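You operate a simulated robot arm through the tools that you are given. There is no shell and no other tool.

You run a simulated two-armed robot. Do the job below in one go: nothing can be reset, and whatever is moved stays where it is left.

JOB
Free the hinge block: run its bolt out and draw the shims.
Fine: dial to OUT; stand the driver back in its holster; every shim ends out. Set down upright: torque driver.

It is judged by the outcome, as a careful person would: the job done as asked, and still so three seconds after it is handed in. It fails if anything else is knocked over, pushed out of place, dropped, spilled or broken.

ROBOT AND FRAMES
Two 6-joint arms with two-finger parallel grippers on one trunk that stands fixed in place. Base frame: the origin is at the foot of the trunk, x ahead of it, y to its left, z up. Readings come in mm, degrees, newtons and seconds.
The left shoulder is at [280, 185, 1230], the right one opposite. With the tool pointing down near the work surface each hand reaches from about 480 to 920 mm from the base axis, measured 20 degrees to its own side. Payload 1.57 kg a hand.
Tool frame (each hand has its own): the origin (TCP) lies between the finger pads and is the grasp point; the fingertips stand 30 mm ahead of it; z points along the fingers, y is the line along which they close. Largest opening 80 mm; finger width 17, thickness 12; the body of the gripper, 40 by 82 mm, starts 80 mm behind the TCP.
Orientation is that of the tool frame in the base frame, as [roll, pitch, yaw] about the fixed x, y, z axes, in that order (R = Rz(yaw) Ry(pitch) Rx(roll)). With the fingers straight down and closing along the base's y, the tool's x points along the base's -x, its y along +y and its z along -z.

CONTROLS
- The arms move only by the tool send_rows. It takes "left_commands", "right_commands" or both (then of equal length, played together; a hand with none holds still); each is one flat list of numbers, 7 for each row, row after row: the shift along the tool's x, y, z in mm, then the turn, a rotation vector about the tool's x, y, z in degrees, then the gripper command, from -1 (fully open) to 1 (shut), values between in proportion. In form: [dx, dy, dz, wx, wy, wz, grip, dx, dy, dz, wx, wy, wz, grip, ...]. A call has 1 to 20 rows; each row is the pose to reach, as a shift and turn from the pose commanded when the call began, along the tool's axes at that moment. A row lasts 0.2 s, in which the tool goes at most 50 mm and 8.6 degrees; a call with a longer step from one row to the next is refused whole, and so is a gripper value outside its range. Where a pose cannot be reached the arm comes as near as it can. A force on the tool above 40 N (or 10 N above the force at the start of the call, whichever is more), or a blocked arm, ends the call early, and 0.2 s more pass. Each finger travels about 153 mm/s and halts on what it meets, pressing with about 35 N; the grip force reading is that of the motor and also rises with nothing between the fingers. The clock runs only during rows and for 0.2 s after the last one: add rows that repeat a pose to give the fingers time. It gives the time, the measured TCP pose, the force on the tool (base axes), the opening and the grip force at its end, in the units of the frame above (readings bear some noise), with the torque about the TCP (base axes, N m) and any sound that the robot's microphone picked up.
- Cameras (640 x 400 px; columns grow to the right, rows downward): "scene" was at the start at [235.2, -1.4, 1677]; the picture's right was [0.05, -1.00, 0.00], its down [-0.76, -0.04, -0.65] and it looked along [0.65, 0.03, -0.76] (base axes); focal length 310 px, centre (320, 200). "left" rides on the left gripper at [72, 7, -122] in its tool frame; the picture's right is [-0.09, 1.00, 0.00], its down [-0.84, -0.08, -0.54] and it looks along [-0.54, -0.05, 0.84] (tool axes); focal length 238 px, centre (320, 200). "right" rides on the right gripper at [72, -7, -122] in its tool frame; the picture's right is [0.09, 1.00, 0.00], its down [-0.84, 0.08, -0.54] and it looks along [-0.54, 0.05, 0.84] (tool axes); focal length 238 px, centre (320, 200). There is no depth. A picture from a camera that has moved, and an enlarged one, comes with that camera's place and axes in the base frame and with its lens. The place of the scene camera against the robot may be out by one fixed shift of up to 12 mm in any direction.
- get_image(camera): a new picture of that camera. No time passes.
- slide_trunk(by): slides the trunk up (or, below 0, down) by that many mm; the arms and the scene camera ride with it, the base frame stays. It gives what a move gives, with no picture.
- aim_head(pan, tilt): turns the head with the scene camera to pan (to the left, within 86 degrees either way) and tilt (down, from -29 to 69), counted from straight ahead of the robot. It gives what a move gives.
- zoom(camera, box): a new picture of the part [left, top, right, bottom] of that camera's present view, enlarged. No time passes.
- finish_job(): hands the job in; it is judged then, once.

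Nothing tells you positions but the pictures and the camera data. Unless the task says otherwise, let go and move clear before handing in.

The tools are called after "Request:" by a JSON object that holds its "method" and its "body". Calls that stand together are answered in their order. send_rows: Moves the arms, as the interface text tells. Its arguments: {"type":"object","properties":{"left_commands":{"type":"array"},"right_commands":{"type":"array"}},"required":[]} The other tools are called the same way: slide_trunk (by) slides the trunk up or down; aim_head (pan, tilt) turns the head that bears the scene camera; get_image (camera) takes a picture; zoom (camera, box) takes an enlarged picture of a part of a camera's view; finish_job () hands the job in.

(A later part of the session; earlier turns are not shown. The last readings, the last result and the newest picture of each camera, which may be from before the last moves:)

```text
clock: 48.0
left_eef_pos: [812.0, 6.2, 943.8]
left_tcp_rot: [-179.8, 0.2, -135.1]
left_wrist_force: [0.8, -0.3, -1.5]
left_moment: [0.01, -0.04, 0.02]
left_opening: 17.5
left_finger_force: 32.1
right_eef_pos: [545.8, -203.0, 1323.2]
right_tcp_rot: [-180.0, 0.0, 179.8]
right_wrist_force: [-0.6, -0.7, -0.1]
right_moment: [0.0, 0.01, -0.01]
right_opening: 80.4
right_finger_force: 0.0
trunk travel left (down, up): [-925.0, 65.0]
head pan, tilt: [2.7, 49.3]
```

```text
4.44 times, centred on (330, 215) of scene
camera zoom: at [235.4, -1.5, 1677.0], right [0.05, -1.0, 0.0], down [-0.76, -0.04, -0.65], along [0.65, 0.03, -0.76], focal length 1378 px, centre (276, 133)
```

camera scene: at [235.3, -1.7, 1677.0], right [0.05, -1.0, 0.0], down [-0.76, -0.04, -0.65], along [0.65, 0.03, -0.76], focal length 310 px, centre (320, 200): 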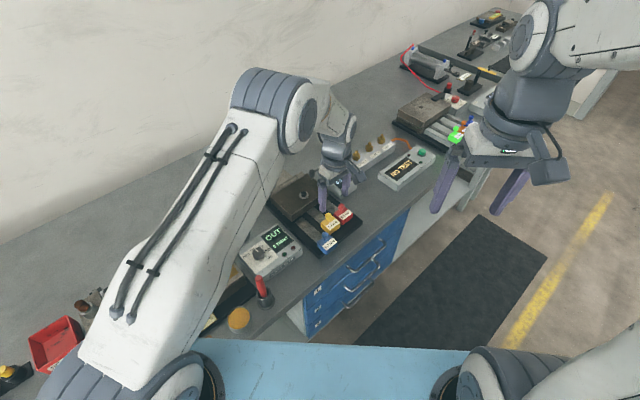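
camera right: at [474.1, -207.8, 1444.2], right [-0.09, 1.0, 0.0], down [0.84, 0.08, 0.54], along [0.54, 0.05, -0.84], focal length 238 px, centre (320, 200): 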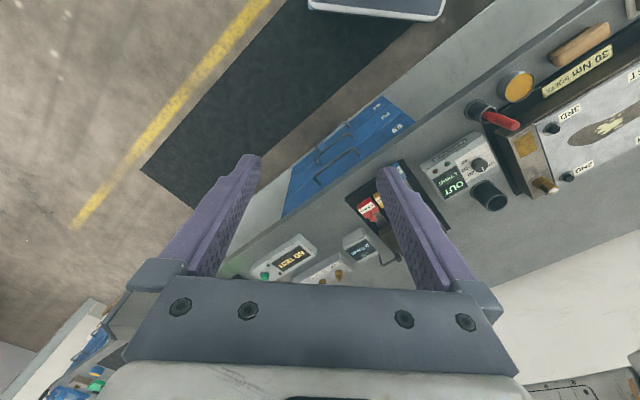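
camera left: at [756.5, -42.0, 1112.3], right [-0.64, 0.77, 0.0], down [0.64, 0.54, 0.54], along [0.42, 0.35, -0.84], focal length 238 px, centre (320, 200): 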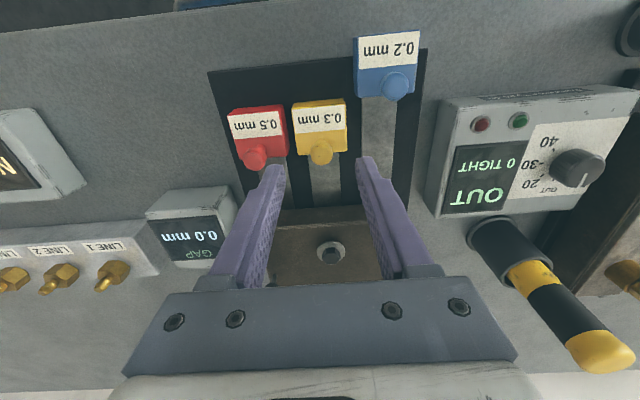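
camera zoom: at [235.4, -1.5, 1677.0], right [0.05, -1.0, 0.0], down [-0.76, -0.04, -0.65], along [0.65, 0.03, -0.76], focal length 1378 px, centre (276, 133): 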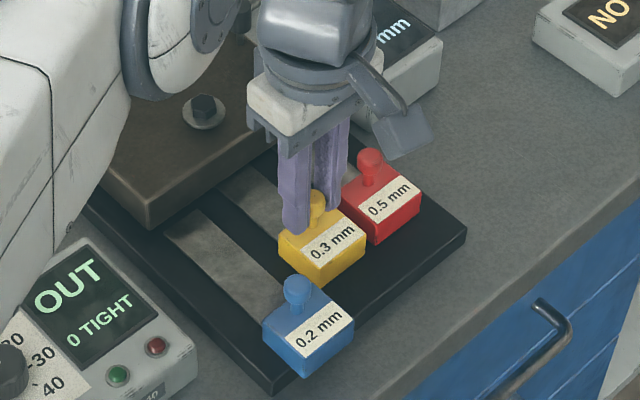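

Gripped at 17.5 mm. I'll draw the yellow shim slowly toward the bench front.

Request:
{"method": "send_rows", "body": {"left_commands": [2, 0, 0, 0, 0, 0, 0.9, 5, 0, 0, 0, 0, 0, 0.9, 9, 0, 0, 0, 0, 0, 0.9, 14, 0, 0, 0, 0, 0, 0.9, 19, 0, 0, 0, 0, 0, 0.9, 24, 0, 0, 0, 0, 0, 0.9, 24, 0, 0, 0, 0, 0, 0.9]}}

Request:
{"method": "get_image", "body": {"camera": "left"}}

Request:
{"method": "zoom", "body": {"camera": "scene", "box": [290, 170, 370, 260]}}

```text
clock: 49.6
left_eef_pos: [795.6, -11.2, 944.6]
left_tcp_rot: [-179.8, 0.1, -135.1]
left_wrist_force: [2.1, -2.3, 7.6]
left_moment: [-0.11, 0.06, 0.03]
left_opening: 17.6
left_finger_force: 32.6
right_eef_pos: [545.8, -204.2, 1322.9]
right_tcp_rot: [-179.9, 0.0, 179.8]
right_wrist_force: [-0.3, -0.5, -0.7]
right_moment: [0.01, 0.0, 0.01]
right_opening: 80.1
right_finger_force: 0.1
trunk travel left (down, up): [-925.0, 65.0]
head pan, tilt: [2.7, 49.3]
```

```text
taken
camera left: at [739.6, -57.0, 1065.8], right [-0.64, 0.77, 0.0], down [0.64, 0.54, 0.55], along [0.42, 0.35, -0.84], focal length 238 px, centre (320, 200)
```

left: 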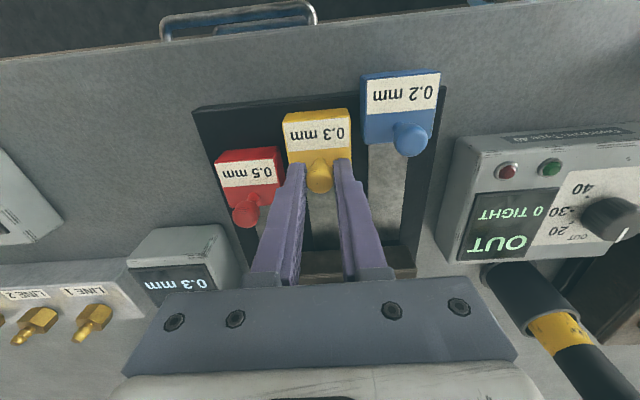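

```text
4.44 times, centred on (330, 215) of scene
camera zoom: at [234.9, -1.6, 1677.1], right [0.05, -1.0, 0.0], down [-0.76, -0.04, -0.65], along [0.65, 0.03, -0.76], focal length 1378 px, centre (276, 133)
```

zoom: 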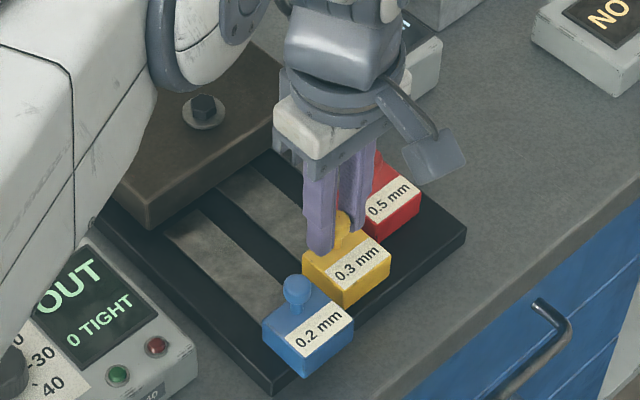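

It slides, and the gauge now shows 0.3 mm. I'll keep drawing.

Request:
{"method": "send_rows", "body": {"left_commands": [4, 0, 0, 0, 0, 0, 0.9, 9, 0, 0, 0, 0, 0, 0.9, 14, 0, 0, 0, 0, 0, 0.9, 19, 0, 0, 0, 0, 0, 0.9, 24, 0, 0, 0, 0, 0, 0.9, 24, 0, 0, 0, 0, 0, 0.9]}}

Request:
{"method": "get_image", "body": {"camera": "left"}}

Request:
{"method": "zoom", "body": {"camera": "scene", "box": [290, 170, 370, 260]}}

```text
clock: 51.0
left_eef_pos: [780.1, -25.5, 944.8]
left_tcp_rot: [-179.7, 0.3, -134.9]
left_wrist_force: [11.1, 14.3, 14.1]
left_moment: [0.2, -0.17, 0.06]
left_opening: 17.6
left_finger_force: 32.4
right_eef_pos: [547.7, -202.5, 1322.3]
right_tcp_rot: [-180.0, 0.0, -180.0]
right_wrist_force: [-0.1, 0.6, -0.3]
right_moment: [0.0, -0.03, -0.02]
right_opening: 80.0
right_finger_force: 0.1
trunk travel left (down, up): [-925.0, 65.0]
head pan, tilt: [2.7, 49.3]
```

```text
taken
camera left: at [724.9, -71.7, 1065.6], right [-0.64, 0.77, -0.01], down [0.64, 0.54, 0.55], along [0.42, 0.35, -0.84], focal length 238 px, centre (320, 200)
```

left: 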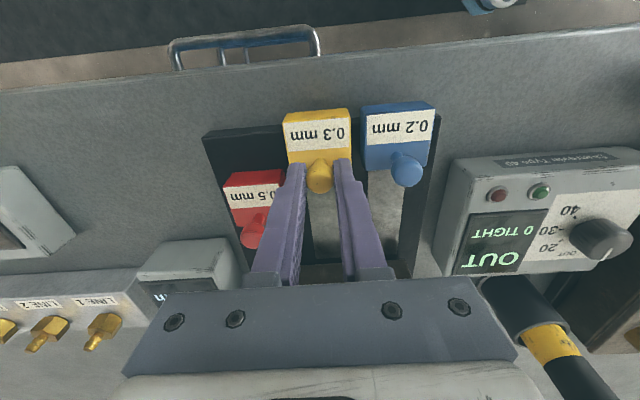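

```text
4.44 times, centred on (330, 215) of scene
camera zoom: at [235.2, -0.4, 1677.1], right [0.05, -1.0, 0.0], down [-0.76, -0.04, -0.65], along [0.65, 0.03, -0.76], focal length 1378 px, centre (276, 133)
```

zoom: 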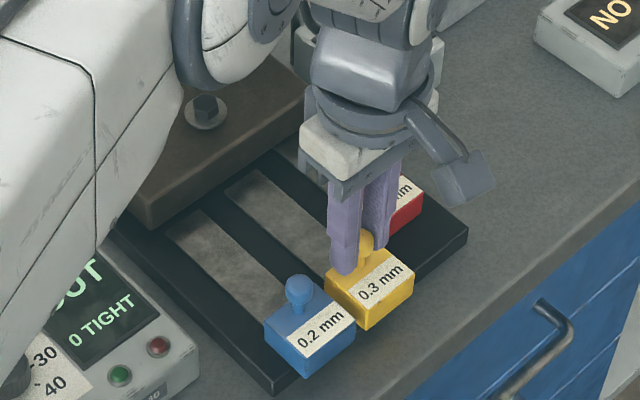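

The force rose at the end of travel and yellow is now level with blue, so it's out. I'll ease the preload, release and rise.

Request:
{"method": "send_rows", "body": {"left_commands": [-2, 0, 0, 0, 0, 0, 0.9, -3, 0, 0, 0, 0, 0, 0.9, -3, 0, 0, 0, 0, 0, 0.4, -3, 0, 0, 0, 0, 0, 0.1, -3, 0, 0, 0, 0, 0, -0.15, -3, 0, 0, 0, 0, 0, -0.15, -3, 0, -25, 0, 0, 0, -0.15, -3, 0, -55, 0, 0, 0, -0.15, -3, 0, -55, 0, 0, 0, -0.15]}}

Request:
{"method": "get_image", "body": {"camera": "left"}}

Request:
{"method": "zoom", "body": {"camera": "left", "box": [200, 80, 440, 240]}}

Request:
{"method": "zoom", "body": {"camera": "scene", "box": [290, 170, 370, 260]}}

```text
clock: 53.0
left_eef_pos: [781.6, -25.2, 996.6]
left_tcp_rot: [-180.0, 0.2, -135.1]
left_wrist_force: [-0.7, -0.7, -0.3]
left_moment: [0.02, 0.0, -0.01]
left_opening: 45.8
left_finger_force: 0.1
right_eef_pos: [547.2, -203.1, 1322.8]
right_tcp_rot: [180.0, -0.1, 179.8]
right_wrist_force: [-0.1, 0.3, 0.0]
right_moment: [-0.02, -0.01, 0.02]
right_opening: 80.1
right_finger_force: 0.1
trunk travel left (down, up): [-925.0, 65.0]
head pan, tilt: [2.7, 49.3]
```

```text
taken
camera left: at [725.9, -72.5, 1118.8], right [-0.64, 0.77, 0.0], down [0.64, 0.54, 0.54], along [0.42, 0.35, -0.84], focal length 238 px, centre (320, 200)
```

left: 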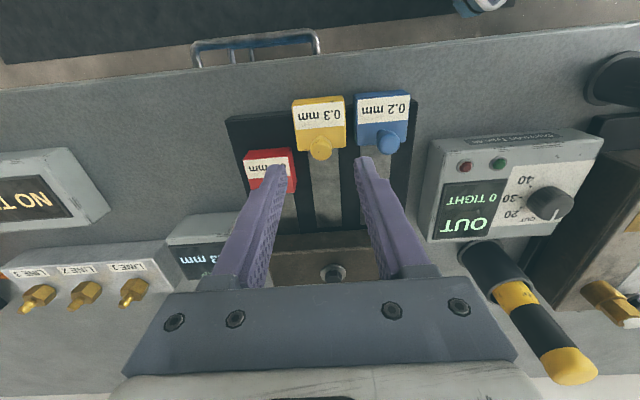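

```text
2.50 times, centred on (320, 160) of left
camera zoom: at [725.9, -72.5, 1118.8], right [-0.64, 0.77, 0.0], down [0.64, 0.54, 0.54], along [0.42, 0.35, -0.84], focal length 596 px, centre (320, 300)
```

zoom: 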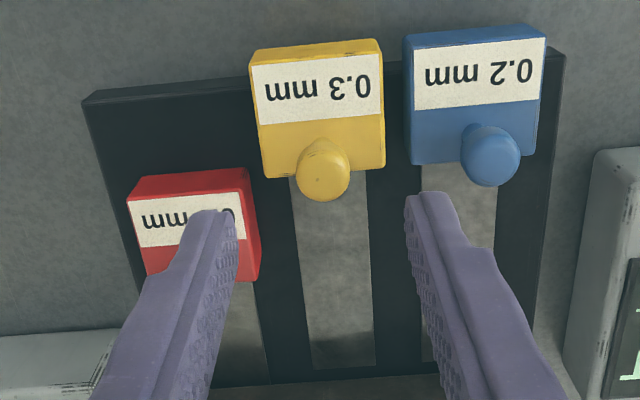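

```text
4.44 times, centred on (330, 215) of scene
camera zoom: at [235.1, -1.4, 1677.0], right [0.05, -1.0, 0.0], down [-0.76, -0.04, -0.65], along [0.65, 0.03, -0.76], focal length 1378 px, centre (276, 133)
```

zoom: 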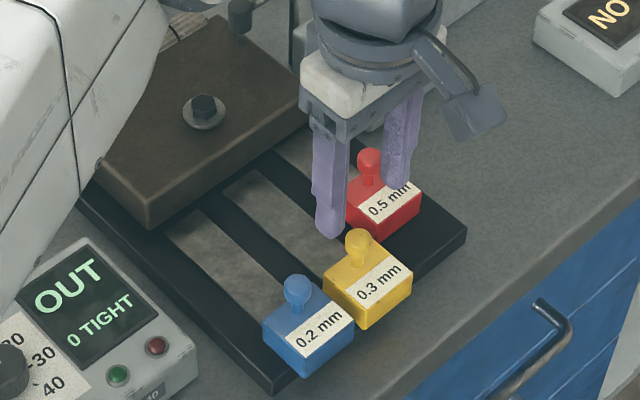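

Yellow is out, matching blue. Next I'll move over the red peg, at about (851, -35).

Request:
{"method": "send_rows", "body": {"left_commands": [-15, -19, 0, 0, 0, 0, -0.2, -30, -38, 0, 0, 0, 0, -0.2, -44.5, -56, 0, 0, 0, 0, -0.2, -44.5, -56, 0, 0, 0, 0, -0.2]}}

Request:
{"method": "get_image", "body": {"camera": "left"}}

Request:
{"method": "zoom", "body": {"camera": "left", "box": [240, 80, 400, 220]}}

Request:
{"method": "zoom", "body": {"camera": "scene", "box": [300, 150, 380, 240]}}

```text
clock: 54.0
left_eef_pos: [851.4, -34.0, 996.9]
left_tcp_rot: [-179.9, 0.1, -135.0]
left_wrist_force: [0.8, -0.1, -0.2]
left_moment: [0.0, 0.01, 0.01]
left_opening: 47.6
left_finger_force: 0.0
right_eef_pos: [547.3, -203.0, 1322.3]
right_tcp_rot: [-180.0, 0.0, 179.9]
right_wrist_force: [-0.4, -0.1, -1.1]
right_moment: [-0.03, 0.0, -0.01]
right_opening: 80.0
right_finger_force: 0.1
trunk travel left (down, up): [-925.0, 65.0]
head pan, tilt: [2.7, 49.3]
```

```text
taken
camera left: at [795.7, -81.0, 1118.5], right [-0.64, 0.77, 0.0], down [0.65, 0.54, 0.54], along [0.42, 0.35, -0.84], focal length 238 px, centre (320, 200)
```

left: 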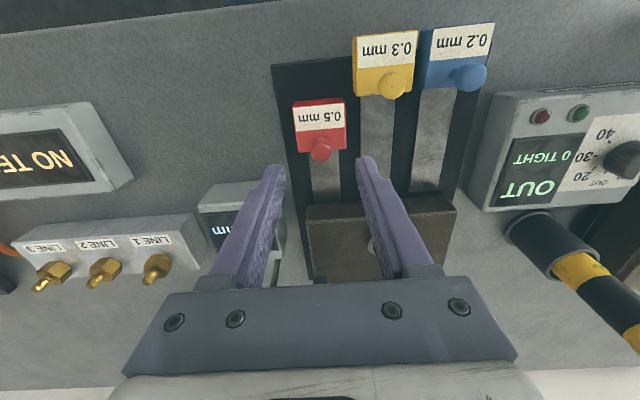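

```text
2.86 times, centred on (320, 150) of left
camera zoom: at [795.7, -81.0, 1118.5], right [-0.64, 0.77, 0.0], down [0.65, 0.54, 0.54], along [0.42, 0.35, -0.84], focal length 681 px, centre (320, 343)
```

zoom: 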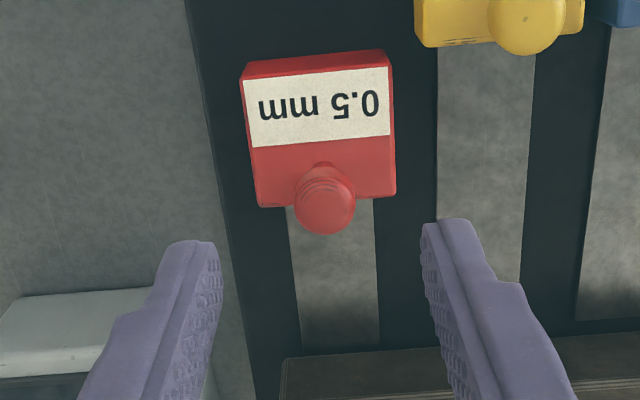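

```text
4.44 times, centred on (340, 195) of scene
camera zoom: at [235.5, -1.4, 1677.0], right [0.05, -1.0, 0.0], down [-0.76, -0.04, -0.65], along [0.65, 0.03, -0.76], focal length 1378 px, centre (231, 222)
```

zoom: 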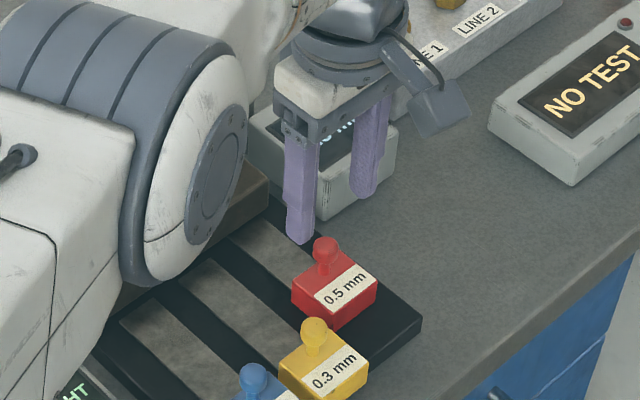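

Red shows the same small offset that yellow had. I'll correct it the same way, descend and close.

Request:
{"method": "send_rows", "body": {"left_commands": [-1.5, 1, 15, 0, 0, 0, -0.2, -1.5, 1, 32, 0, 0, 0, -0.2, -1.5, 1, 46, 0, 0, 0, -0.2, -1.5, 1, 53, 0, 0, 0, -0.2, -1.5, 1, 53, 0, 0, 0, -0.2]}}

Request:
{"method": "zoom", "body": {"camera": "left", "box": [240, 80, 400, 220]}}

Request:
{"method": "zoom", "body": {"camera": "scene", "box": [300, 150, 380, 240]}}

```text
clock: 55.2
left_eef_pos: [843.4, -27.7, 946.5]
left_tcp_rot: [-179.9, 0.2, -135.1]
left_wrist_force: [0.2, 0.1, -0.1]
left_moment: [0.01, 0.0, 0.01]
left_opening: 48.0
left_finger_force: 0.1
left hand out of reach, approached as far as the arm can: row 3, 4, 5
right_eef_pos: [546.5, -203.1, 1322.3]
right_tcp_rot: [-179.9, 0.0, 179.9]
right_wrist_force: [-0.7, -0.3, 1.5]
right_moment: [-0.01, -0.01, 0.01]
right_opening: 80.1
right_finger_force: 0.0
trunk travel left (down, up): [-925.0, 65.0]
head pan, tilt: [2.7, 49.3]
```

```text
2.86 times, centred on (320, 150) of left
camera zoom: at [787.8, -74.9, 1069.4], right [-0.64, 0.77, 0.0], down [0.64, 0.54, 0.54], along [0.42, 0.35, -0.84], focal length 681 px, centre (320, 343)
```

zoom: 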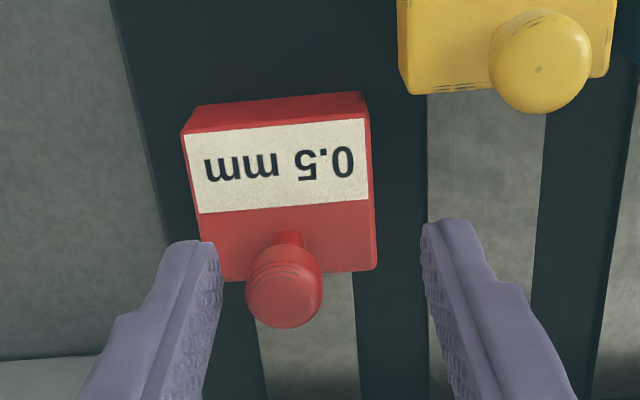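

```text
4.44 times, centred on (340, 195) of scene
camera zoom: at [235.2, -1.4, 1677.0], right [0.05, -1.0, 0.0], down [-0.76, -0.04, -0.65], along [0.65, 0.03, -0.76], focal length 1378 px, centre (231, 222)
```

zoom: 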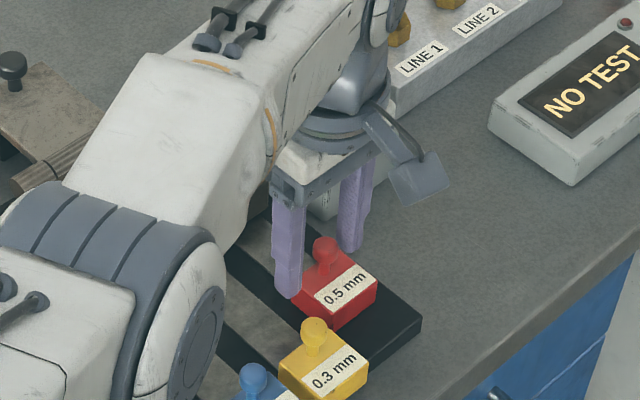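

The left arm runs just short of reach at that height (602 mm from its shoulder). I'll rise back up and lower the trunk a little to gain reach.

Request:
{"method": "send_rows", "body": {"left_commands": [0, 0, -30, 0, 0, 0, -0.2, 0, 0, -70, 0, 0, 0, -0.2, 0, 0, -110, 0, 0, 0, -0.2, 0, 0, -110, 0, 0, 0, -0.2]}}

Request:
{"method": "get_image", "body": {"camera": "scene"}}

```text
clock: 56.2
left_eef_pos: [858.9, -35.0, 1057.4]
left_tcp_rot: [179.9, 0.1, -135.1]
left_wrist_force: [-0.5, -0.2, -0.9]
left_moment: [-0.04, -0.04, 0.04]
left_opening: 47.9
left_finger_force: 0.0
left hand out of reach, approached as far as the arm can: row 1, 2, 3, 4
right_eef_pos: [546.6, -203.5, 1321.4]
right_tcp_rot: [-179.9, 0.0, 179.8]
right_wrist_force: [0.2, 0.5, -0.3]
right_moment: [0.01, 0.0, -0.01]
right_opening: 80.1
right_finger_force: 0.1
trunk travel left (down, up): [-925.0, 65.0]
head pan, tilt: [2.7, 49.3]
```

```text
taken
camera scene: at [235.1, -1.4, 1677.0], right [0.05, -1.0, 0.0], down [-0.76, -0.04, -0.65], along [0.65, 0.03, -0.76], focal length 310 px, centre (320, 200)
```

scene: 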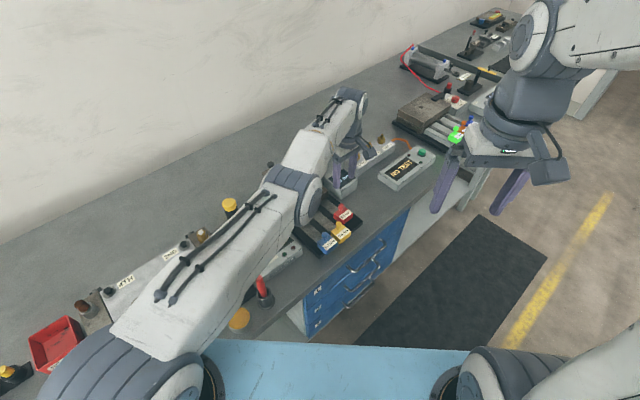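

The arm is almost straight here. I'll pull back toward the bench front, then lower the trunk by 80 mm.

Request:
{"method": "send_rows", "body": {"left_commands": [20, 0, -10, 0, 0, 0, -0.2, 45, 0, -20, 0, 0, 0, -0.2, 45, 0, -20, 0, 0, 0, -0.2]}}

```text
clock: 57.0
left_eef_pos: [844.1, -74.9, 1076.0]
left_tcp_rot: [-179.9, 0.3, -134.9]
left_wrist_force: [0.3, 0.0, 0.0]
left_moment: [0.04, 0.0, -0.06]
left_opening: 48.0
left_finger_force: 0.1
left hand out of reach, approached as far as the arm can: row 1, 2, 3
right_eef_pos: [547.1, -204.0, 1323.1]
right_tcp_rot: [180.0, 0.0, 180.0]
right_wrist_force: [-0.1, -0.2, 0.4]
right_moment: [-0.03, 0.0, 0.0]
right_opening: 80.0
right_finger_force: 0.0
trunk travel left (down, up): [-925.0, 65.0]
head pan, tilt: [2.7, 49.3]
```

The reading differs from what I expected, so I'll hold still a moment to see the settled pose.

Request:
{"method": "send_rows", "body": {"left_commands": [0, 0, 0, 0, 0, 0, -0.2, 0, 0, 0, 0, 0, 0, -0.2]}}

Request:
{"method": "get_image", "body": {"camera": "scene"}}

Request:
{"method": "get_image", "body": {"camera": "left"}}

```text
clock: 57.6
left_eef_pos: [843.5, -75.3, 1076.1]
left_tcp_rot: [-179.9, 0.2, -135.1]
left_wrist_force: [-0.7, 0.1, 0.3]
left_moment: [0.01, 0.0, 0.02]
left_opening: 48.1
left_finger_force: 0.0
right_eef_pos: [546.2, -202.9, 1323.0]
right_tcp_rot: [-179.9, 0.0, 179.9]
right_wrist_force: [0.5, -0.2, 0.3]
right_moment: [-0.01, 0.01, 0.02]
right_opening: 80.1
right_finger_force: 0.1
trunk travel left (down, up): [-925.0, 65.0]
head pan, tilt: [2.7, 49.3]
```

```text
taken
camera scene: at [235.2, -1.5, 1677.0], right [0.05, -1.0, 0.0], down [-0.76, -0.04, -0.65], along [0.65, 0.03, -0.76], focal length 310 px, centre (320, 200)
```

scene: 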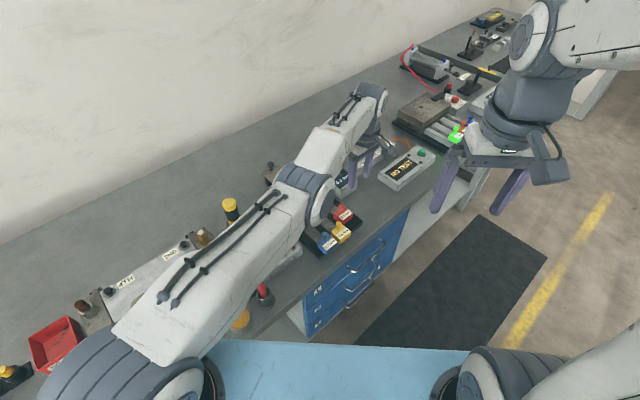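

```text
taken
camera left: at [788.8, -121.6, 1197.6], right [-0.64, 0.77, 0.0], down [0.65, 0.54, 0.54], along [0.42, 0.35, -0.84], focal length 238 px, centre (320, 200)
```

left: 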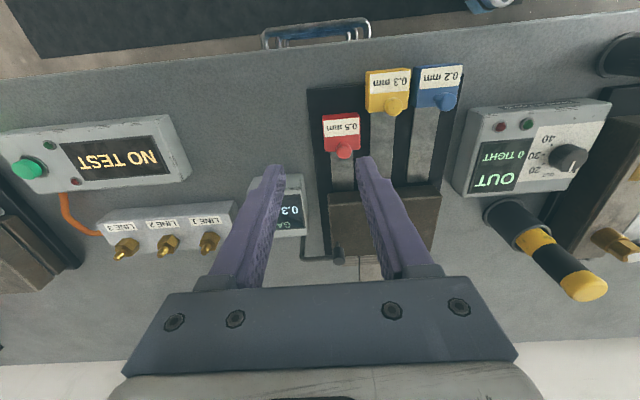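

The pose is steady and there's nothing near the hand. I'll lower the trunk 80 mm to gain reach.

Request:
{"method": "slide_trunk", "body": {"by": -80}}

Request:
{"method": "get_image", "body": {"camera": "scene"}}

Request:
{"method": "get_image", "body": {"camera": "left"}}

```text
clock: 58.8
left_eef_pos: [844.0, -75.2, 995.9]
left_tcp_rot: [-179.9, 0.2, -135.0]
left_wrist_force: [0.6, 0.9, 0.4]
left_moment: [0.02, -0.05, -0.02]
left_opening: 47.8
left_finger_force: 0.0
right_eef_pos: [546.9, -203.2, 1242.6]
right_tcp_rot: [-179.9, 0.1, 179.9]
right_wrist_force: [0.1, -0.1, -0.2]
right_moment: [0.04, 0.0, -0.02]
right_opening: 80.1
right_finger_force: 0.1
trunk travel left (down, up): [-845.0, 145.0]
head pan, tilt: [2.7, 49.3]
```

```text
taken
camera scene: at [235.1, -1.4, 1597.1], right [0.05, -1.0, 0.0], down [-0.76, -0.04, -0.65], along [0.65, 0.03, -0.76], focal length 310 px, centre (320, 200)
```

scene: 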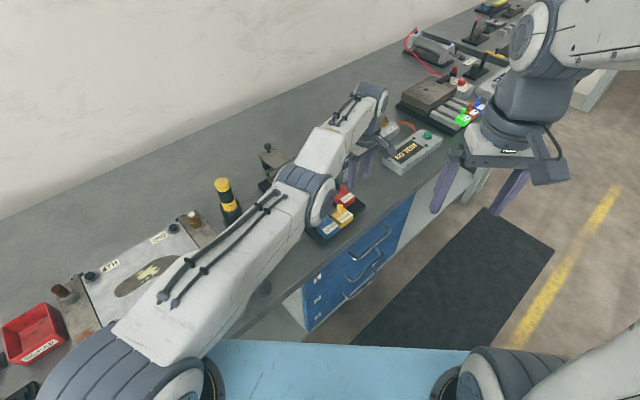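

```text
taken
camera left: at [788.7, -121.6, 1117.7], right [-0.64, 0.77, 0.0], down [0.65, 0.54, 0.54], along [0.42, 0.35, -0.84], focal length 238 px, centre (320, 200)
```

left: 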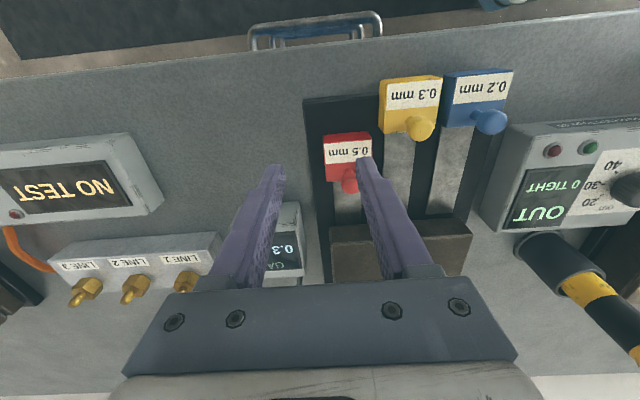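

Now I'll shift back over the red peg at the same height.

Request:
{"method": "send_rows", "body": {"left_commands": [-12, 8, 0, 0, 0, 0, -0.2, -24, 16, 0, 0, 0, 0, -0.2, -35.5, 23.5, 0, 0, 0, 0, -0.2, -35.5, 23.5, 0, 0, 0, 0, -0.2]}}

Request:
{"method": "zoom", "body": {"camera": "left", "box": [240, 80, 400, 220]}}

Request:
{"method": "zoom", "body": {"camera": "scene", "box": [260, 120, 400, 250]}}

```text
clock: 59.8
left_eef_pos: [860.7, -34.4, 996.1]
left_tcp_rot: [-179.9, 0.1, -135.1]
left_wrist_force: [-0.2, -0.6, -0.3]
left_moment: [0.0, 0.02, 0.0]
left_opening: 47.7
left_finger_force: 0.0
left hand out of reach, approached as far as the arm can: row 1, 2, 3, 4
right_eef_pos: [546.3, -202.6, 1243.0]
right_tcp_rot: [-179.9, 0.0, 179.9]
right_wrist_force: [-0.5, -0.8, -0.5]
right_moment: [0.02, -0.01, -0.01]
right_opening: 80.0
right_finger_force: 0.0
trunk travel left (down, up): [-845.0, 145.0]
head pan, tilt: [2.7, 49.3]
```

```text
2.86 times, centred on (320, 150) of left
camera zoom: at [805.4, -81.7, 1117.6], right [-0.64, 0.77, 0.0], down [0.65, 0.54, 0.54], along [0.42, 0.35, -0.84], focal length 681 px, centre (320, 343)
```

zoom: 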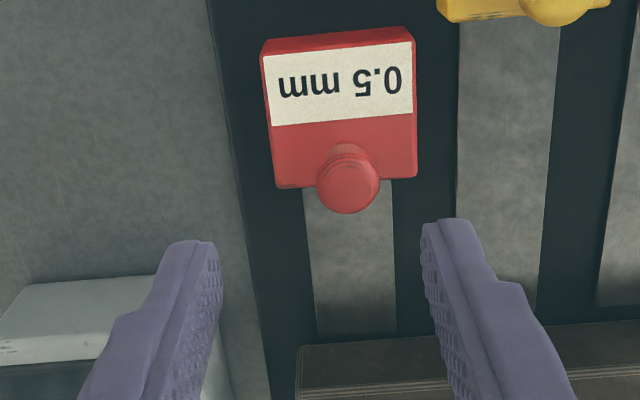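

```text
3.08 times, centred on (330, 185) of scene
camera zoom: at [235.3, -1.3, 1597.0], right [0.05, -1.0, 0.0], down [-0.76, -0.04, -0.65], along [0.65, 0.03, -0.76], focal length 954 px, centre (289, 246)
```

zoom: 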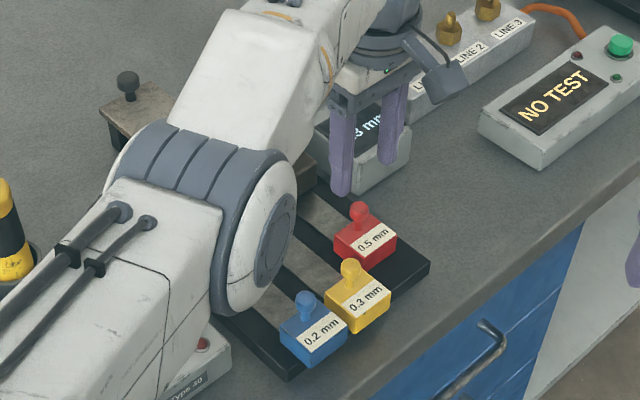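

The arm appears to have switched to a low-elbow posture, close over the block. Before moving anything I'll check the elbow's clearance from other views.

Request:
{"method": "get_image", "body": {"camera": "right"}}

Request:
{"method": "get_image", "body": {"camera": "left"}}

Request:
{"method": "get_image", "body": {"camera": "scene"}}

Request:
{"method": "zoom", "body": {"camera": "right", "box": [320, 100, 640, 300]}}

```text
taken
camera right: at [474.0, -207.8, 1364.2], right [-0.09, 1.0, 0.0], down [0.84, 0.08, 0.54], along [0.54, 0.05, -0.84], focal length 238 px, centre (320, 200)
```

right: 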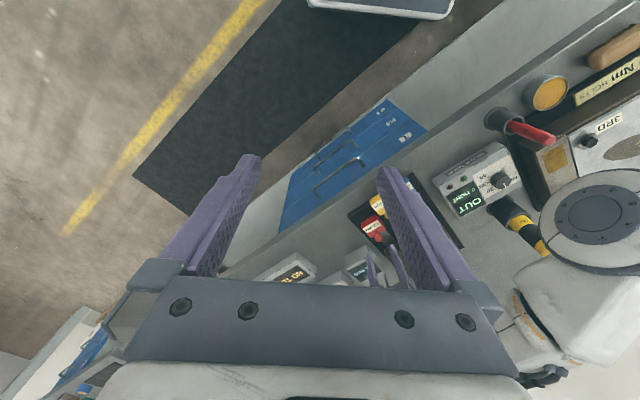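

```text
taken
camera left: at [805.4, -81.7, 1117.6], right [-0.64, 0.77, 0.0], down [0.65, 0.54, 0.54], along [0.42, 0.35, -0.84], focal length 238 px, centre (320, 200)
```

left: 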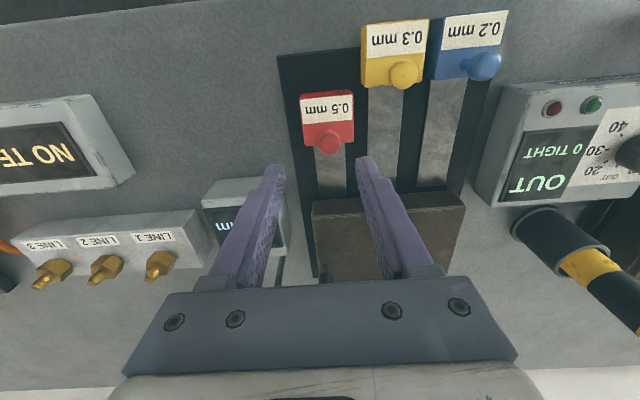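

```text
taken
camera scene: at [235.3, -1.3, 1597.0], right [0.05, -1.0, 0.0], down [-0.76, -0.04, -0.65], along [0.65, 0.03, -0.76], focal length 310 px, centre (320, 200)
```

scene: 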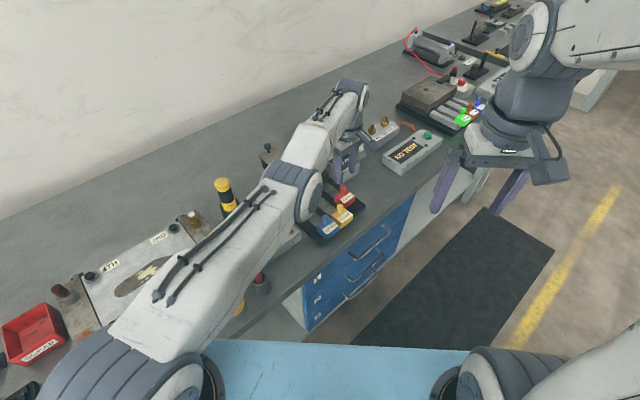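

```text
2.00 times, centred on (480, 200) of right
camera zoom: at [474.0, -207.8, 1364.2], right [-0.09, 1.0, 0.0], down [0.84, 0.08, 0.54], along [0.54, 0.05, -0.84], focal length 477 px, centre (0, 200)
```

zoom: 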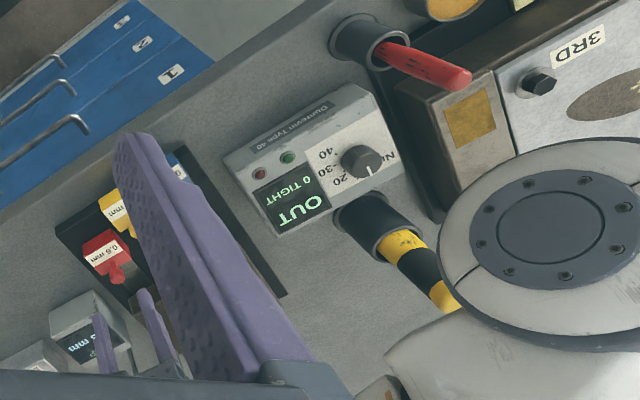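

The elbow is at z≈1200, so it's well clear. The arm is just stuck straight at about 620 mm. I'll raise the hand and pull it well back toward the shoulder to unlock the posture.

Request:
{"method": "send_rows", "body": {"left_commands": [0, 0, -30, 0, 0, 0, -0.2, 0, 0, -60, 0, 0, 0, -0.2, 10, 23, -70, 0, 0, 0, -0.2, 20, 46, -70, 0, 0, 0, -0.2, 30, 69, -70, 0, 0, 0, -0.2, 40, 91, -70, 0, 0, 0, -0.2, 50, 114, -70, 0, 0, 0, -0.2, 60, 137, -70, 0, 0, 0, -0.2, 60, 137, -70, 0, 0, 0, -0.2]}}

Request:
{"method": "get_image", "body": {"camera": "scene"}}

```text
clock: 61.8
left_eef_pos: [859.0, -36.1, 1065.2]
left_tcp_rot: [-180.0, 0.2, -135.0]
left_wrist_force: [0.2, -0.3, -0.6]
left_moment: [0.04, 0.02, 0.0]
left_opening: 47.9
left_finger_force: 0.0
left hand out of reach, approached as far as the arm can: row 3, 4, 5, 6, 7, 8, 9
right_eef_pos: [547.1, -203.9, 1241.0]
right_tcp_rot: [180.0, -0.1, 180.0]
right_wrist_force: [-0.2, 0.3, -0.3]
right_moment: [-0.03, 0.0, -0.02]
right_opening: 80.0
right_finger_force: 0.0
trunk travel left (down, up): [-845.0, 145.0]
head pan, tilt: [2.7, 49.3]
```

```text
taken
camera scene: at [235.2, -1.4, 1597.0], right [0.05, -1.0, 0.0], down [-0.76, -0.04, -0.65], along [0.65, 0.03, -0.76], focal length 310 px, centre (320, 200)
```

scene: 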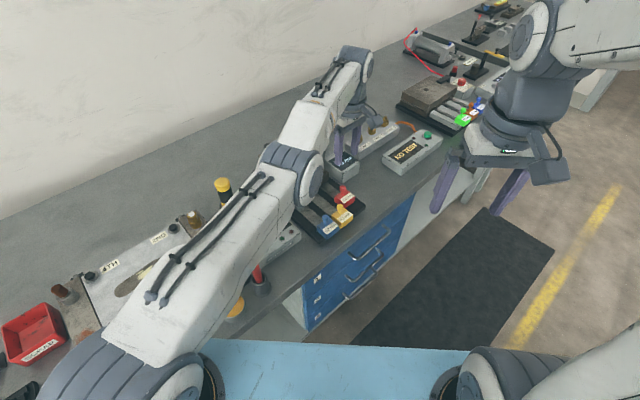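

The arm is locked at full stretch. I'll raise the trunk, then command a downward and inward move so the elbow bends the right way again.

Request:
{"method": "slide_trunk", "body": {"by": 145}}

Request:
{"method": "send_rows", "body": {"left_commands": [0, 0, 30, 0, 0, 0, -0.2, 0, 0, 60, 0, 0, 0, -0.2, 5, 12, 90, 0, 0, 0, -0.2, 15, 35, 110, 0, 0, 0, -0.2, 25, 57, 125, 0, 0, 0, -0.2, 35, 80, 130, 0, 0, 0, -0.2, 45, 102, 130, 0, 0, 0, -0.2, 55, 125, 130, 0, 0, 0, -0.2, 55, 125, 130, 0, 0, 0, -0.2]}}

Request:
{"method": "get_image", "body": {"camera": "scene"}}

```text
clock: 63.5
left_eef_pos: [859.7, -36.8, 1210.5]
left_tcp_rot: [-179.9, 0.1, -134.9]
left_wrist_force: [-0.2, -0.2, 0.5]
left_moment: [0.02, 0.0, 0.0]
left_opening: 47.9
left_finger_force: 0.0
right_eef_pos: [547.0, -201.8, 1387.5]
right_tcp_rot: [179.9, 0.0, 180.0]
right_wrist_force: [0.0, -0.8, -0.2]
right_moment: [0.01, -0.04, -0.03]
right_opening: 80.1
right_finger_force: 0.0
trunk travel left (down, up): [-990.0, 0.0]
head pan, tilt: [2.7, 49.3]
```

```text
clock: 65.7
left_eef_pos: [840.9, -26.4, 1148.1]
left_tcp_rot: [-165.5, 6.6, -134.2]
left_wrist_force: [-0.6, 0.7, -0.4]
left_moment: [-0.02, -0.04, 0.0]
left_opening: 48.0
left_finger_force: 0.1
left hand out of reach, approached as far as the arm can: row 3, 4, 5, 6, 7
right_eef_pos: [545.5, -202.3, 1388.2]
right_tcp_rot: [-180.0, 0.1, 180.0]
right_wrist_force: [-1.0, -0.8, -0.1]
right_moment: [-0.01, -0.04, -0.01]
right_opening: 79.7
right_finger_force: 0.0
trunk travel left (down, up): [-990.0, 0.0]
head pan, tilt: [2.7, 49.3]
stopped in row 9 (left hand): the arm was blocked; the commanded pose is now the measured one
```

```text
taken
camera scene: at [233.7, -1.3, 1742.3], right [0.05, -1.0, 0.0], down [-0.76, -0.04, -0.65], along [0.65, 0.03, -0.76], focal length 310 px, centre (320, 200)
```

scene: 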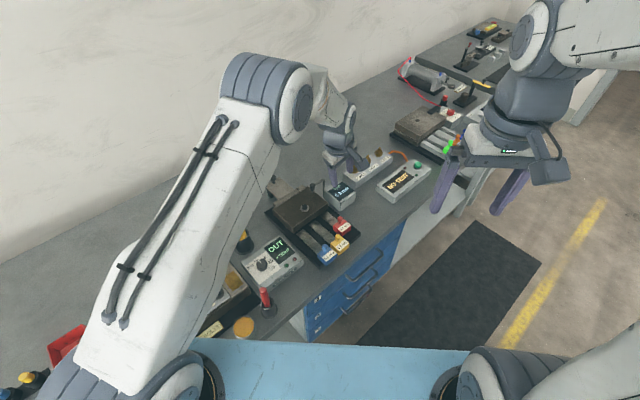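

The elbow is bent up again, with the hand at z 1148 and clear of everything, though tilted. I'll level the tool.

Request:
{"method": "send_rows", "body": {"left_commands": [0, 0, 0, -4.8, 2.2, 0, -0.2, 0, 0, 0, -9.6, 4.4, 0, -0.2, 0, 0, 0, -14.5, 6.6, 0, -0.2, 0, 0, 0, -14.5, 6.6, 0, -0.2, 0, 0, 0, -14.5, 6.6, 0, -0.2]}}

Request:
{"method": "get_image", "body": {"camera": "scene"}}

Request:
{"method": "get_image", "body": {"camera": "left"}}

```text
clock: 66.9
left_eef_pos: [840.1, -27.2, 1145.1]
left_tcp_rot: [179.7, -0.1, -135.0]
left_wrist_force: [0.5, -0.2, 0.1]
left_moment: [0.01, 0.0, -0.02]
left_opening: 47.9
left_finger_force: 0.0
right_eef_pos: [545.9, -203.0, 1388.0]
right_tcp_rot: [180.0, 0.0, 179.9]
right_wrist_force: [-0.2, -0.1, 0.4]
right_moment: [-0.02, 0.01, 0.02]
right_opening: 79.9
right_finger_force: 0.1
trunk travel left (down, up): [-990.0, 0.0]
head pan, tilt: [2.7, 49.3]
```

```text
taken
camera scene: at [235.1, -1.4, 1742.0], right [0.05, -1.0, 0.0], down [-0.76, -0.04, -0.65], along [0.65, 0.03, -0.76], focal length 310 px, centre (320, 200)
```

scene: 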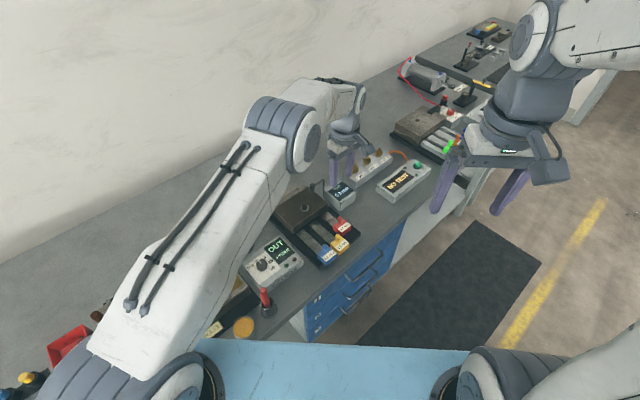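

```text
taken
camera left: at [786.0, -73.2, 1268.1], right [-0.64, 0.77, 0.01], down [0.65, 0.54, 0.54], along [0.41, 0.35, -0.84], focal length 238 px, centre (320, 200)
```

left: 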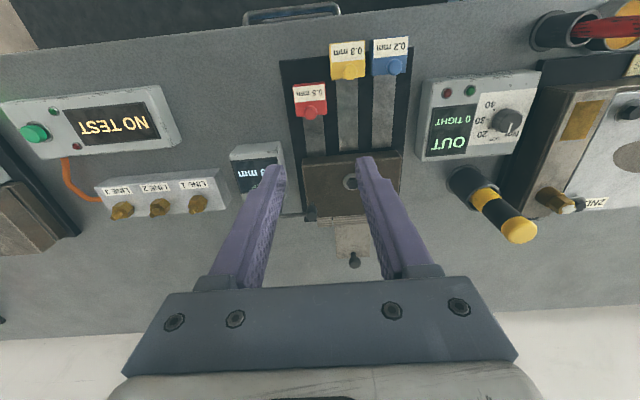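

Recovered: everything is in place and the tool is level. The red peg is easier for the right arm (about 590 mm from its shoulder), so I'll park the left arm and use the right.

Request:
{"method": "send_rows", "body": {"left_commands": [-5, 39, 0, 0, 0, 0, -0.2, -10, 78, -10, 0, 0, 0, -0.2, -15, 117, -25, 0, 0, 0, -0.2, -20, 156, -40, 0, 0, 0, -0.2, -25, 195, -60, 0, 0, 0, -0.2, -30, 234, -80, 0, 0, 0, -0.2, -35, 273, -100, 0, 0, 0, -0.2, -40, 312, -120, 0, 0, 0, -0.2, -44, 350, -140, 0, 0, 0, -0.2, -47, 387, -155, 0, 0, 0, -0.2, -47, 387, -155, 0, 0, 0, -0.2]}}

Request:
{"method": "get_image", "body": {"camera": "scene"}}

```text
clock: 69.3
left_eef_pos: [601.0, 280.6, 1302.9]
left_tcp_rot: [179.7, 0.0, -135.0]
left_wrist_force: [-0.2, 0.8, -0.4]
left_moment: [-0.02, -0.02, 0.03]
left_opening: 47.9
left_finger_force: 0.0
right_eef_pos: [547.2, -201.5, 1387.8]
right_tcp_rot: [-179.9, 0.1, 179.9]
right_wrist_force: [-0.2, -0.2, -0.1]
right_moment: [-0.02, 0.0, 0.0]
right_opening: 80.1
right_finger_force: 0.1
trunk travel left (down, up): [-990.0, 0.0]
head pan, tilt: [2.7, 49.3]
```

```text
taken
camera scene: at [235.0, -1.2, 1742.0], right [0.05, -1.0, 0.0], down [-0.76, -0.04, -0.65], along [0.65, 0.03, -0.76], focal length 310 px, centre (320, 200)
```

scene: 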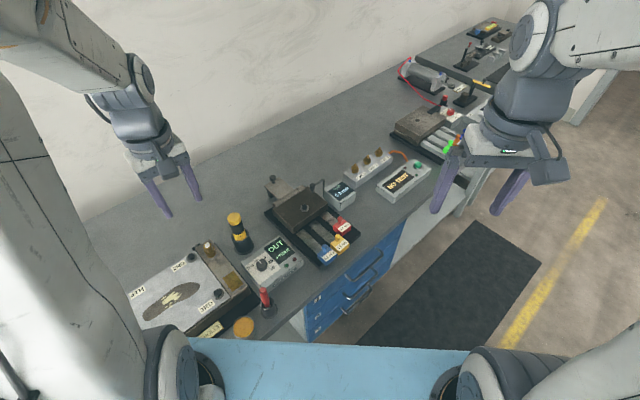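

The bench is intact. I'll lower the trunk 165 mm for reach, then bring the right hand in, turned 45° to line up with the bench.

Request:
{"method": "slide_trunk", "body": {"by": -165}}

Request:
{"method": "send_rows", "body": {"right_commands": [-30, 20, 10, 0, 0, -7.5, -0.2, -60, 38, 20, 0, 0, -15, -0.2, -90, 56, 30, 0, 0, -22.5, -0.2, -120, 74, 40, 0, 0, -30, -0.2, -150, 92, 55, 0, 0, -37.5, -0.2, -180, 110, 70, 0, 0, -45, -0.2, -210, 120, 90, 0, 0, -45, -0.2, -235, 125, 110, 0, 0, -45, -0.2, -235, 125, 130, 0, 0, -45, -0.2, -235, 125, 130, 0, 0, -45, -0.2]}}

Request:
{"method": "get_image", "body": {"camera": "right"}}

Request:
{"method": "get_image", "body": {"camera": "scene"}}

```text
clock: 71.2
left_eef_pos: [600.8, 279.7, 1137.8]
left_tcp_rot: [179.7, 0.0, -134.9]
left_wrist_force: [0.5, 0.5, 0.2]
left_moment: [0.03, 0.0, 0.0]
left_opening: 48.2
left_finger_force: 0.1
right_eef_pos: [546.6, -203.0, 1222.8]
right_tcp_rot: [180.0, 0.0, 180.0]
right_wrist_force: [0.1, 0.2, 0.1]
right_moment: [0.04, 0.02, -0.04]
right_opening: 80.0
right_finger_force: 0.0
trunk travel left (down, up): [-825.0, 165.0]
head pan, tilt: [2.7, 49.3]
```

```text
clock: 73.4
left_eef_pos: [602.8, 280.8, 1138.1]
left_tcp_rot: [179.7, 0.1, -135.0]
left_wrist_force: [0.8, 0.4, -0.4]
left_moment: [0.01, 0.02, 0.03]
left_opening: 48.1
left_finger_force: 0.0
right_eef_pos: [779.9, -75.9, 1093.2]
right_tcp_rot: [-180.0, 0.0, -135.0]
right_wrist_force: [-0.1, 0.1, 0.6]
right_moment: [0.01, -0.01, 0.03]
right_opening: 48.1
right_finger_force: 0.1
trunk travel left (down, up): [-825.0, 165.0]
head pan, tilt: [2.7, 49.3]
```

```text
taken
camera right: at [734.1, -130.7, 1213.8], right [-0.77, 0.64, 0.0], down [0.54, 0.65, 0.54], along [0.35, 0.42, -0.84], focal length 238 px, centre (320, 200)
```

right: 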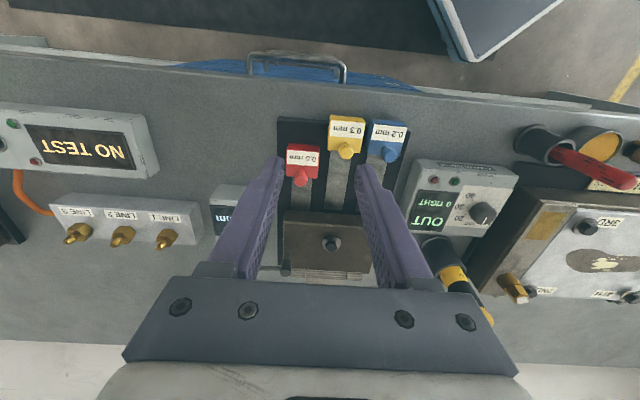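

```text
taken
camera scene: at [235.3, -1.3, 1577.0], right [0.05, -1.0, 0.0], down [-0.76, -0.04, -0.65], along [0.65, 0.03, -0.76], focal length 310 px, centre (320, 200)
```

scene: 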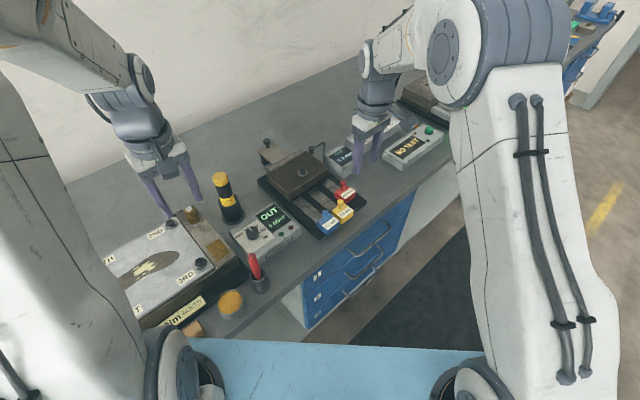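

The right hand is in a good posture with a clear view. I'll move it above the red peg.

Request:
{"method": "send_rows", "body": {"right_commands": [-20, -5, 25, 0, 0, 0, -0.2, -40, -10, 50, 0, 0, 0, -0.2, -60, -15, 75, 0, 0, 0, -0.2, -81, -21, 97, 0, 0, 0, -0.2, -81, -21, 97, 0, 0, 0, -0.2]}}

Request:
{"method": "get_image", "body": {"camera": "right"}}

Request:
{"method": "zoom", "body": {"camera": "right", "box": [240, 80, 400, 220]}}

Request:
{"method": "zoom", "body": {"camera": "scene", "box": [290, 130, 390, 240]}}

```text
clock: 74.6
left_eef_pos: [602.4, 281.4, 1136.7]
left_tcp_rot: [179.7, 0.0, -134.9]
left_wrist_force: [0.2, -0.3, 0.4]
left_moment: [0.0, 0.02, 0.02]
left_opening: 47.7
left_finger_force: 0.0
right_eef_pos: [852.2, -34.3, 992.6]
right_tcp_rot: [-180.0, 0.0, -135.0]
right_wrist_force: [0.1, -0.1, 0.6]
right_moment: [-0.01, 0.02, -0.04]
right_opening: 47.9
right_finger_force: 0.1
trunk travel left (down, up): [-825.0, 165.0]
head pan, tilt: [2.7, 49.3]
```

```text
taken
camera right: at [805.4, -89.5, 1114.5], right [-0.77, 0.64, 0.0], down [0.54, 0.65, 0.54], along [0.35, 0.42, -0.84], focal length 238 px, centre (320, 200)
```

right: 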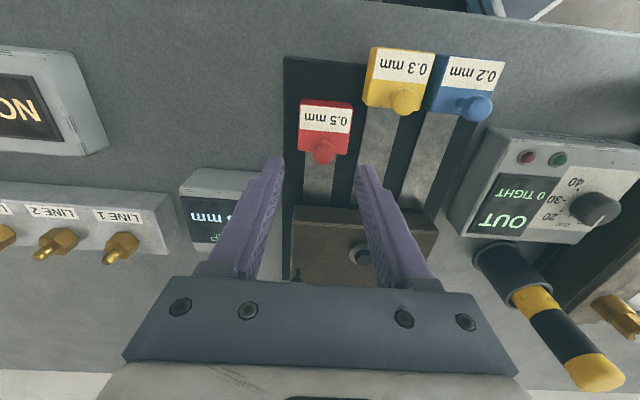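

```text
2.86 times, centred on (320, 150) of right
camera zoom: at [805.4, -89.5, 1114.5], right [-0.77, 0.64, 0.0], down [0.54, 0.65, 0.54], along [0.35, 0.42, -0.84], focal length 681 px, centre (320, 343)
```

zoom: 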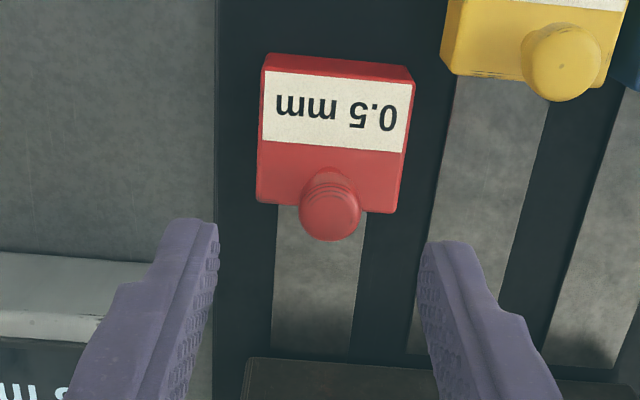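

```text
3.64 times, centred on (340, 185) of scene
camera zoom: at [235.6, -1.3, 1577.0], right [0.05, -1.0, 0.0], down [-0.76, -0.04, -0.65], along [0.65, 0.03, -0.76], focal length 1128 px, centre (247, 254)
```

zoom: 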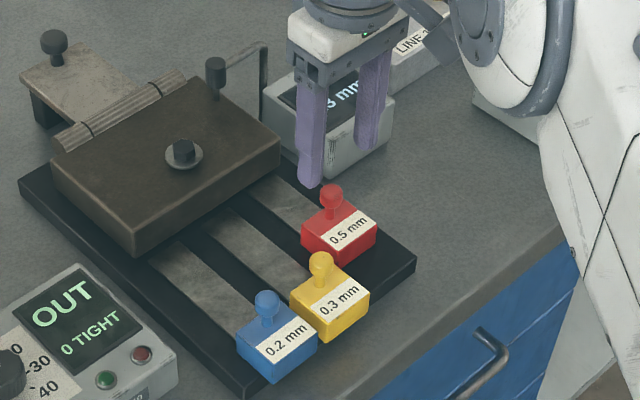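

The red peg is about 2.4 mm to one side and 2 mm further in. I'll correct and descend.

Request:
{"method": "send_rows", "body": {"right_commands": [-2, 2.4, 15, 0, 0, 0, -0.2, -2, 2.4, 30, 0, 0, 0, -0.2, -2, 2.4, 43, 0, 0, 0, -0.2, -2, 2.4, 49, 0, 0, 0, -0.2, -2, 2.4, 49, 0, 0, 0, -0.2]}}

Request:
{"method": "zoom", "body": {"camera": "right", "box": [240, 80, 400, 220]}}

Request:
{"method": "zoom", "body": {"camera": "scene", "box": [290, 130, 390, 240]}}

```text
clock: 75.8
left_eef_pos: [602.1, 278.8, 1138.9]
left_tcp_rot: [179.7, -0.1, -135.1]
left_wrist_force: [0.6, 0.5, 0.4]
left_moment: [-0.02, 0.0, 0.04]
left_opening: 48.0
left_finger_force: 0.1
right_eef_pos: [854.4, -33.1, 946.1]
right_tcp_rot: [-180.0, 0.0, -135.1]
right_wrist_force: [-0.4, 0.3, -0.5]
right_moment: [-0.01, 0.01, -0.04]
right_opening: 47.9
right_finger_force: 0.0
trunk travel left (down, up): [-825.0, 165.0]
head pan, tilt: [2.7, 49.3]
```

```text
2.86 times, centred on (320, 150) of right
camera zoom: at [807.3, -86.9, 1067.6], right [-0.77, 0.64, 0.0], down [0.54, 0.65, 0.54], along [0.35, 0.42, -0.84], focal length 681 px, centre (320, 343)
```

zoom: 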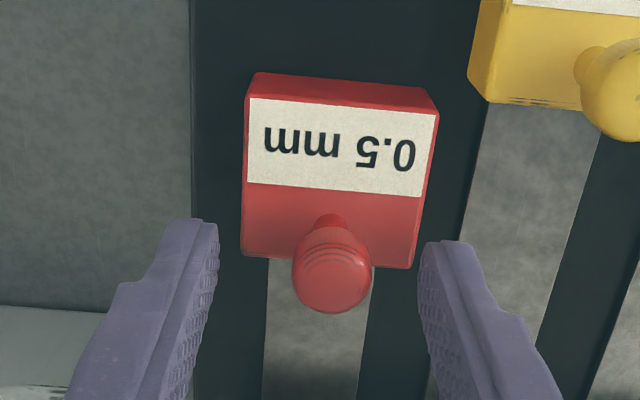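

```text
3.64 times, centred on (340, 185) of scene
camera zoom: at [235.3, -1.3, 1577.0], right [0.05, -1.0, 0.0], down [-0.76, -0.04, -0.65], along [0.65, 0.03, -0.76], focal length 1128 px, centre (247, 254)
```

zoom: 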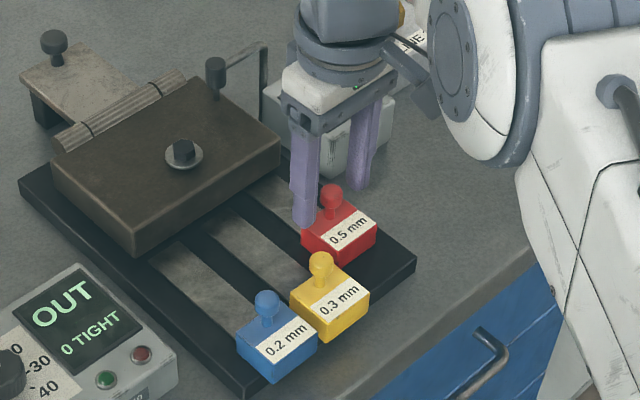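

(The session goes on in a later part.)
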